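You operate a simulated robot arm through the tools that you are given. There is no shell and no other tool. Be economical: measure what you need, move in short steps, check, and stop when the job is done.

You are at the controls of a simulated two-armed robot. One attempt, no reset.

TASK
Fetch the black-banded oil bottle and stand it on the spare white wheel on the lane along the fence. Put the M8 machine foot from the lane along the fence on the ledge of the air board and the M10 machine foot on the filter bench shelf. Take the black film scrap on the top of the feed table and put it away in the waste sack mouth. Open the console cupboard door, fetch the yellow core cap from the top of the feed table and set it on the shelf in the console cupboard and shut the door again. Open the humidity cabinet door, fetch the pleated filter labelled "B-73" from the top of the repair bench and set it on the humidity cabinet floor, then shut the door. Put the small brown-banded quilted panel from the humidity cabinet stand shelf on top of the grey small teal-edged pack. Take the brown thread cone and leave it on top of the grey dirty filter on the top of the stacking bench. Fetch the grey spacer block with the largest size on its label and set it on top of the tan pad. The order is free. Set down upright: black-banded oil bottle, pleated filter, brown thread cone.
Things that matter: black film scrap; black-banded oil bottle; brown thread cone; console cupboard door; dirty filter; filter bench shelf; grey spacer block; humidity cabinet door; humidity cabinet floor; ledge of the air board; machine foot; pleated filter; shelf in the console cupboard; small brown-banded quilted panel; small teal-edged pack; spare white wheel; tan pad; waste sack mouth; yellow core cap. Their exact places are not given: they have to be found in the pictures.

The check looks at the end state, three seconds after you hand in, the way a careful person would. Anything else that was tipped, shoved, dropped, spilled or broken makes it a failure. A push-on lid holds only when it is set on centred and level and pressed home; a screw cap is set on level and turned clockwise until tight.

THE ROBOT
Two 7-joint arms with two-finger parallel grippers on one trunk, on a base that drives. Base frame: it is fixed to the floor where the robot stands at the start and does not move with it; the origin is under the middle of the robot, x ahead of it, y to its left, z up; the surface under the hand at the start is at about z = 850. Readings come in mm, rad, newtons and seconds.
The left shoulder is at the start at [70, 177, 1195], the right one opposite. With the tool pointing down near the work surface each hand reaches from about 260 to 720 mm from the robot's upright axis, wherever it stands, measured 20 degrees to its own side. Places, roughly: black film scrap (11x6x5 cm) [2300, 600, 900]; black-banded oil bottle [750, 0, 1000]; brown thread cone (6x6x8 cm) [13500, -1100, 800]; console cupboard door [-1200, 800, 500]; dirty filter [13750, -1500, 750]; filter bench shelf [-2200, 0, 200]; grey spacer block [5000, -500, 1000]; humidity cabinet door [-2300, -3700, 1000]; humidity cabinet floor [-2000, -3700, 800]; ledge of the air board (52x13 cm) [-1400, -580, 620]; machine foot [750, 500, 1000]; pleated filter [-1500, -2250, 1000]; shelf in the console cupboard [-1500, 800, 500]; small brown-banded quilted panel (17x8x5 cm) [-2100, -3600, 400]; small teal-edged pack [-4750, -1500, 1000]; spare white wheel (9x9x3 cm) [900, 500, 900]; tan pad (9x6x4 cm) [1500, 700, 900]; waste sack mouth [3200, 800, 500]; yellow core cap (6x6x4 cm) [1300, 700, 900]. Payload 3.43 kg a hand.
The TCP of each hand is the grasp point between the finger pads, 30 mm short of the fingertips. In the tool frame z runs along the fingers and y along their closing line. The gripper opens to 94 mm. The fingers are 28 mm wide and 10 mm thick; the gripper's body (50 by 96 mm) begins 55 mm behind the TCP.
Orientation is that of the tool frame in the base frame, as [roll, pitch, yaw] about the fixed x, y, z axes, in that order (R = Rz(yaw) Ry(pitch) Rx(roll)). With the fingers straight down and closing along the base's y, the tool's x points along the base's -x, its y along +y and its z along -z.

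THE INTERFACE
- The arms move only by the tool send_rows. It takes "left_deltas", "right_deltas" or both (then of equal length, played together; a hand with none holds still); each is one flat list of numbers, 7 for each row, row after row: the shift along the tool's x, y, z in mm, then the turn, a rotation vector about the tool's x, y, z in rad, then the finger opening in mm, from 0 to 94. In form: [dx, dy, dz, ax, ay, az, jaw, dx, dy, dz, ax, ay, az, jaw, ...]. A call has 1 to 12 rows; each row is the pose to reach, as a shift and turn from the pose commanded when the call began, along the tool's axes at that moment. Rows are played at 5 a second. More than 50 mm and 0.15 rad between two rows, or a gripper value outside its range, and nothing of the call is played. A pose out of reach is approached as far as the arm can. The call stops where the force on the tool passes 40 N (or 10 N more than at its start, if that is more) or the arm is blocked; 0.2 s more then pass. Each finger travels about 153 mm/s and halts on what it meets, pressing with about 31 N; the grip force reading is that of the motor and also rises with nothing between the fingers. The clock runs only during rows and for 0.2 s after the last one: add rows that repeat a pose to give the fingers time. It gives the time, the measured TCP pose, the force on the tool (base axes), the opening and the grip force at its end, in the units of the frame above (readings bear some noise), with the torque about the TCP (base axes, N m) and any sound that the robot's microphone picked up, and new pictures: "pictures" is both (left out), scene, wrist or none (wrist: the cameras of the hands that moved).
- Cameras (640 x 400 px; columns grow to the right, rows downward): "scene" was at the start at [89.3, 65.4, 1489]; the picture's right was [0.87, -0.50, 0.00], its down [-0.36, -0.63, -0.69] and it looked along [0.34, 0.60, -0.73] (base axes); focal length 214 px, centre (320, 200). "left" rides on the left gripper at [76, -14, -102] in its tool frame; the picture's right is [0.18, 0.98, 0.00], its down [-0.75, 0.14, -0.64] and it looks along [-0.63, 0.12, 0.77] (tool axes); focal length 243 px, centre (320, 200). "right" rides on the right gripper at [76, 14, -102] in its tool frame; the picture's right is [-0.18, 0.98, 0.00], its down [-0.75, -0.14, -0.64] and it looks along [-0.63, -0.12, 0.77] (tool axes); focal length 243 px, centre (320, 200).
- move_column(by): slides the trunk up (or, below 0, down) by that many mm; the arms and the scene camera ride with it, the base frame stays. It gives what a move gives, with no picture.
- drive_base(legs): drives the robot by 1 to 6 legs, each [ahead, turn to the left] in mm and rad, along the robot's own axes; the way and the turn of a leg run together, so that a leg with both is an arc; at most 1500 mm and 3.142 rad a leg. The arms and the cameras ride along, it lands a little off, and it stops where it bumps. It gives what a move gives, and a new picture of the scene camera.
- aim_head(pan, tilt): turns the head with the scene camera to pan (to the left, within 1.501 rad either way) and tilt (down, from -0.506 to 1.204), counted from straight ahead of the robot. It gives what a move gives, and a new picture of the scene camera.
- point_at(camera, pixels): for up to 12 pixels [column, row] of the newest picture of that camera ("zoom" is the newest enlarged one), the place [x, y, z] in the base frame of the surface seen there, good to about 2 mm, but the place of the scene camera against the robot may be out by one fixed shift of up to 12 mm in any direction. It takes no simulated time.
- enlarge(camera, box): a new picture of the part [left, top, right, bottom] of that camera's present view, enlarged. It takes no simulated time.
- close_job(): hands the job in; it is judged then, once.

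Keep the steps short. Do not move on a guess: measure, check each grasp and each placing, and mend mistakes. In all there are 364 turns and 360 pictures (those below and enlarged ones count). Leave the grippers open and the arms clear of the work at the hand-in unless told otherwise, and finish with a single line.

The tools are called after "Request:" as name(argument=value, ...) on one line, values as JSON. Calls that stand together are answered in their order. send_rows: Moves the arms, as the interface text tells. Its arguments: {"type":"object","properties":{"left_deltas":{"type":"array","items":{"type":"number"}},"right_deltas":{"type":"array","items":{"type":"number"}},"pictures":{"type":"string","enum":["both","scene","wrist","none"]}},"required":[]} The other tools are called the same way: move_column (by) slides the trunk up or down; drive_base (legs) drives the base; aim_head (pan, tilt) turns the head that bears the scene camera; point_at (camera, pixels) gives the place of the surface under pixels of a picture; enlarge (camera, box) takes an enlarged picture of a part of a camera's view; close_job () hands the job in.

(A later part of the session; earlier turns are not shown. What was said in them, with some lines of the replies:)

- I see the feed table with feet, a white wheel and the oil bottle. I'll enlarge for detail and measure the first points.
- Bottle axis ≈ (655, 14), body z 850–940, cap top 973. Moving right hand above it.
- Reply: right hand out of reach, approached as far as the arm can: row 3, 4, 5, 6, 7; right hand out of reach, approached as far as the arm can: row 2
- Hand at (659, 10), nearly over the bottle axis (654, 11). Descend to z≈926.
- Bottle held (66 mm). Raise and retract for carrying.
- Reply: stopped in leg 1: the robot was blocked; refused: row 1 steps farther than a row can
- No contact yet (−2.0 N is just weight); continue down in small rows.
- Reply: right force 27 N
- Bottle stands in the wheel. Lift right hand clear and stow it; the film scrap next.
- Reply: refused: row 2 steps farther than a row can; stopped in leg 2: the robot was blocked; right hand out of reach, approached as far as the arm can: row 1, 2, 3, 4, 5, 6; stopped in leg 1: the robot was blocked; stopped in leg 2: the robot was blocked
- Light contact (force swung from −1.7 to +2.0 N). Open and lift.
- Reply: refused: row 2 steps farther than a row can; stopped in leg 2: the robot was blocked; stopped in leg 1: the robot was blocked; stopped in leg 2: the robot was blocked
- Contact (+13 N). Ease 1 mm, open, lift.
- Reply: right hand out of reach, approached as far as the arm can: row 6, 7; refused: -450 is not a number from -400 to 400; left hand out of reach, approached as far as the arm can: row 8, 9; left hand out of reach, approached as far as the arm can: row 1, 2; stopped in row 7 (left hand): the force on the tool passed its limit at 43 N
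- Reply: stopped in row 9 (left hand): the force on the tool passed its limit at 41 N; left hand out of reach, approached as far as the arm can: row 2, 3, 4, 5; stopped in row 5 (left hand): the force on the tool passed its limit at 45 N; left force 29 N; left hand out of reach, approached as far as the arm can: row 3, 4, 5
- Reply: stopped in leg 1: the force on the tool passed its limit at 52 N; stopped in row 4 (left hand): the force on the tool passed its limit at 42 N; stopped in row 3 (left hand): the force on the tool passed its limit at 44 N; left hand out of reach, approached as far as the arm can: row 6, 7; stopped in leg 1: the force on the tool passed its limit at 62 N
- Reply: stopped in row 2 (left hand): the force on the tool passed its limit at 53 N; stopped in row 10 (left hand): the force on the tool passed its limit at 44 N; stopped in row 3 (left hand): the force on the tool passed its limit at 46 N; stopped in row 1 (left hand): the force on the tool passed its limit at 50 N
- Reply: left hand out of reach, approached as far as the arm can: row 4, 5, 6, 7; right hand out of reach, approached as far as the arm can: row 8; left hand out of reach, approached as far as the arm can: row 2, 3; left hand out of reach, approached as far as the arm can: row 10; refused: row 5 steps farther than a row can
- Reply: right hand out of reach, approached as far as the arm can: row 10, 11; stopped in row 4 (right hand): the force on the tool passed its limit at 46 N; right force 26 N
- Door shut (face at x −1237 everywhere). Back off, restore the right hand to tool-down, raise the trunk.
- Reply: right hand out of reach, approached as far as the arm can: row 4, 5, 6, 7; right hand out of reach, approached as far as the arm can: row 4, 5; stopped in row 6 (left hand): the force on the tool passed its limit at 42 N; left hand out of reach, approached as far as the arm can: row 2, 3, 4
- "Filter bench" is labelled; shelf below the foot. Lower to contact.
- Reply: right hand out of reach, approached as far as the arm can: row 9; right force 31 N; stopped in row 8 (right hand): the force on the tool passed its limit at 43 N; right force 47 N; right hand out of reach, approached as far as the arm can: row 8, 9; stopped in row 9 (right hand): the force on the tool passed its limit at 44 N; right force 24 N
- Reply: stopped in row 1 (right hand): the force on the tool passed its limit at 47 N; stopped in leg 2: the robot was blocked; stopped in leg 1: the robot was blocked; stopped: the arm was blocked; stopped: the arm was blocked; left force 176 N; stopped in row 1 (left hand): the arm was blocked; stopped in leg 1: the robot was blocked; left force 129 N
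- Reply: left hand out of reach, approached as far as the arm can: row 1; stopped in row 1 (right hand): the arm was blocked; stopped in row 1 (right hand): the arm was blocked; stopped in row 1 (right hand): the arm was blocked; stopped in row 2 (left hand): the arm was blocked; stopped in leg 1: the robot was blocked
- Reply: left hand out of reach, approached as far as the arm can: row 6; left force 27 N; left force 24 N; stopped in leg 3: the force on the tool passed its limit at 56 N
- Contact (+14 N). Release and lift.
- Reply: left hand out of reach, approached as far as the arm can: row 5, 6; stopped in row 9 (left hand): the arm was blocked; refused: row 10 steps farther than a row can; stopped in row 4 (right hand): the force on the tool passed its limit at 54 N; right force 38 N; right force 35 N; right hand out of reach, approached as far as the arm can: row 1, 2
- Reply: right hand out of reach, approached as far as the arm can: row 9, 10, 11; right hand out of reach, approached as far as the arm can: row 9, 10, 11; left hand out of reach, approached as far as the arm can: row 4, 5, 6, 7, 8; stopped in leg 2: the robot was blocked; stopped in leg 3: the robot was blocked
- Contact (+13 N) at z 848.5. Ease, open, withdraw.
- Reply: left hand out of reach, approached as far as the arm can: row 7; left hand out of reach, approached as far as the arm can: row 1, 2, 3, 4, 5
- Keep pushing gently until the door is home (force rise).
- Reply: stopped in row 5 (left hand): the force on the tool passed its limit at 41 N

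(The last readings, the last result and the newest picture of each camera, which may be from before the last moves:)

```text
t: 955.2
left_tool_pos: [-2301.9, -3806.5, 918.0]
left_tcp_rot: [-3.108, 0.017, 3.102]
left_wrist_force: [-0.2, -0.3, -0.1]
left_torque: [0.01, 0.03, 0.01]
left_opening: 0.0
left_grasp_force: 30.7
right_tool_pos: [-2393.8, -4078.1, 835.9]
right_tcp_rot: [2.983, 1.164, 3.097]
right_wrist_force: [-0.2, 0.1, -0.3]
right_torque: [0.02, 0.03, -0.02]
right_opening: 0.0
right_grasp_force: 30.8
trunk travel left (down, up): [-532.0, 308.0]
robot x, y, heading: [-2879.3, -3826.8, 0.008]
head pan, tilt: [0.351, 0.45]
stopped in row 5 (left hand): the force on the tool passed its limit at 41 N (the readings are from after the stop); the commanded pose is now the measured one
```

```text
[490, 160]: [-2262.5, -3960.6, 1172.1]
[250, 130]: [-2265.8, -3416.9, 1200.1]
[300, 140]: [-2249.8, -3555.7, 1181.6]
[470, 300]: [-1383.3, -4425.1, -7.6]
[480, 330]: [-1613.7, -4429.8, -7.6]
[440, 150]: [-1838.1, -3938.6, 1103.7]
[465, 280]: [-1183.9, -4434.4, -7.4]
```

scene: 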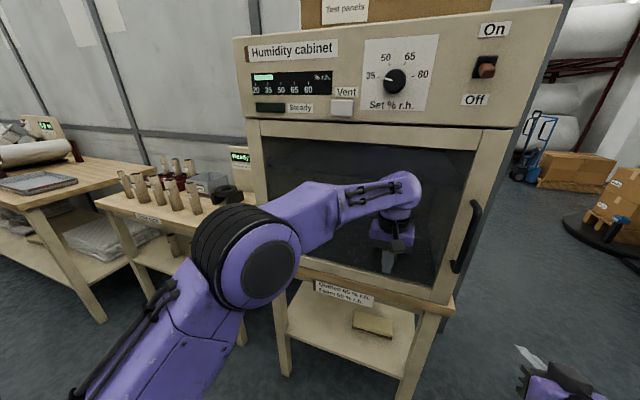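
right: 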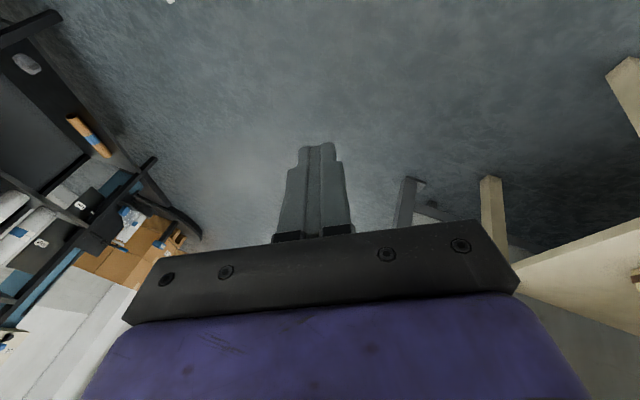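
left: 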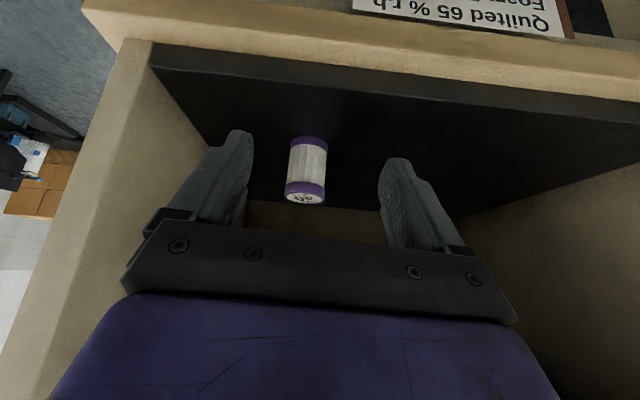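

Request:
send_rows(left_deltas=[40, 0, 0, 0, 0, 0, 30, 80, 0, 0, 0, 0, 0, 60, 120, 0, 0, 0, 0, 0, 94, 160, 0, 0, 0, 0, 0, 94], right_deltas=[0, 0, 0, 0, 0, 0, 30, 0, 0, 0, 0, 0, 0, 60, 0, 0, 0, 0, 0, 0, 94, 0, 0, 0, 0, 0, 0, 94], pictures="none")

Request:
drive_base(legs=[[-350, 0]])

Request:
enlarge(camera="scene", box=[220, 60, 460, 260])

```text
t: 956.2
left_tool_pos: [-2456.9, -3800.3, 911.2]
left_tcp_rot: [-3.108, 0.012, 3.1]
left_wrist_force: [0.3, 0.6, 0.5]
left_torque: [0.0, -0.02, -0.03]
left_opening: 94.3
left_grasp_force: 0.1
right_tool_pos: [-2389.4, -4080.5, 832.8]
right_tcp_rot: [2.979, 1.16, 3.093]
right_wrist_force: [-0.2, 0.1, -0.6]
right_torque: [0.0, 0.0, -0.02]
right_opening: 94.1
right_grasp_force: 0.0
trunk travel left (down, up): [-532.0, 308.0]
robot x, y, heading: [-2879.8, -3828.2, 0.008]
head pan, tilt: [0.351, 0.45]
```

```text
t: 958.5
left_tool_pos: [-2807.0, -3804.0, 912.0]
left_tcp_rot: [-3.109, 0.011, 3.096]
left_wrist_force: [-0.1, 0.4, -0.1]
left_torque: [-0.03, -0.01, 0.03]
left_opening: 94.1
left_grasp_force: 0.1
right_tool_pos: [-2741.5, -4083.5, 832.6]
right_tcp_rot: [2.978, 1.157, 3.087]
right_wrist_force: [0.0, -0.6, -0.7]
right_torque: [0.01, -0.02, 0.02]
right_opening: 94.3
right_grasp_force: 0.0
trunk travel left (down, up): [-532.0, 308.0]
robot x, y, heading: [-3232.0, -3827.0, -0.004]
head pan, tilt: [0.351, 0.45]
```

scene: 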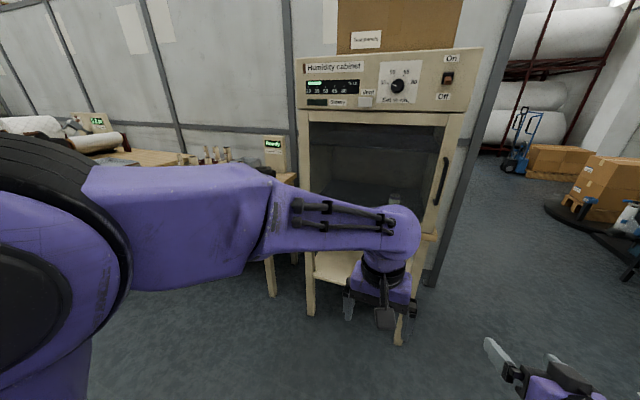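

```text
2.00 times, centred on (340, 160) of scene
```

zoom: 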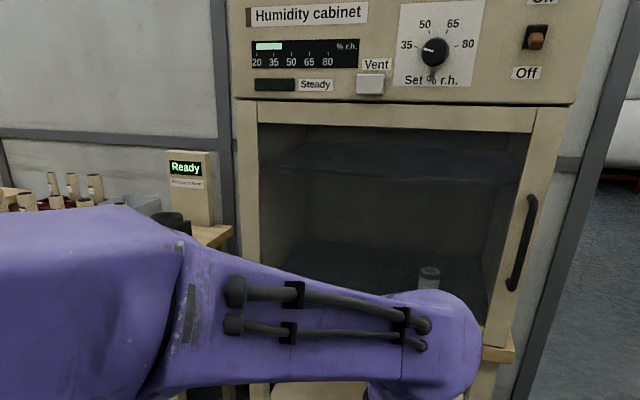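

The humidity cabinet door is shut, and the filter can be seen standing upright inside through the glass. Both grippers are open and the arms are clear, so I'm handing in.

Request:
close_job()

```text
The job is handed in.
```

All nine placements are done and both doors are shut, but on the way the robot bumped the feed table, the waste sack, the pallet and the machine frame and caught the humidity cabinet's handle; I saw nothing shifted or damaged, but I didn't re-measure them.
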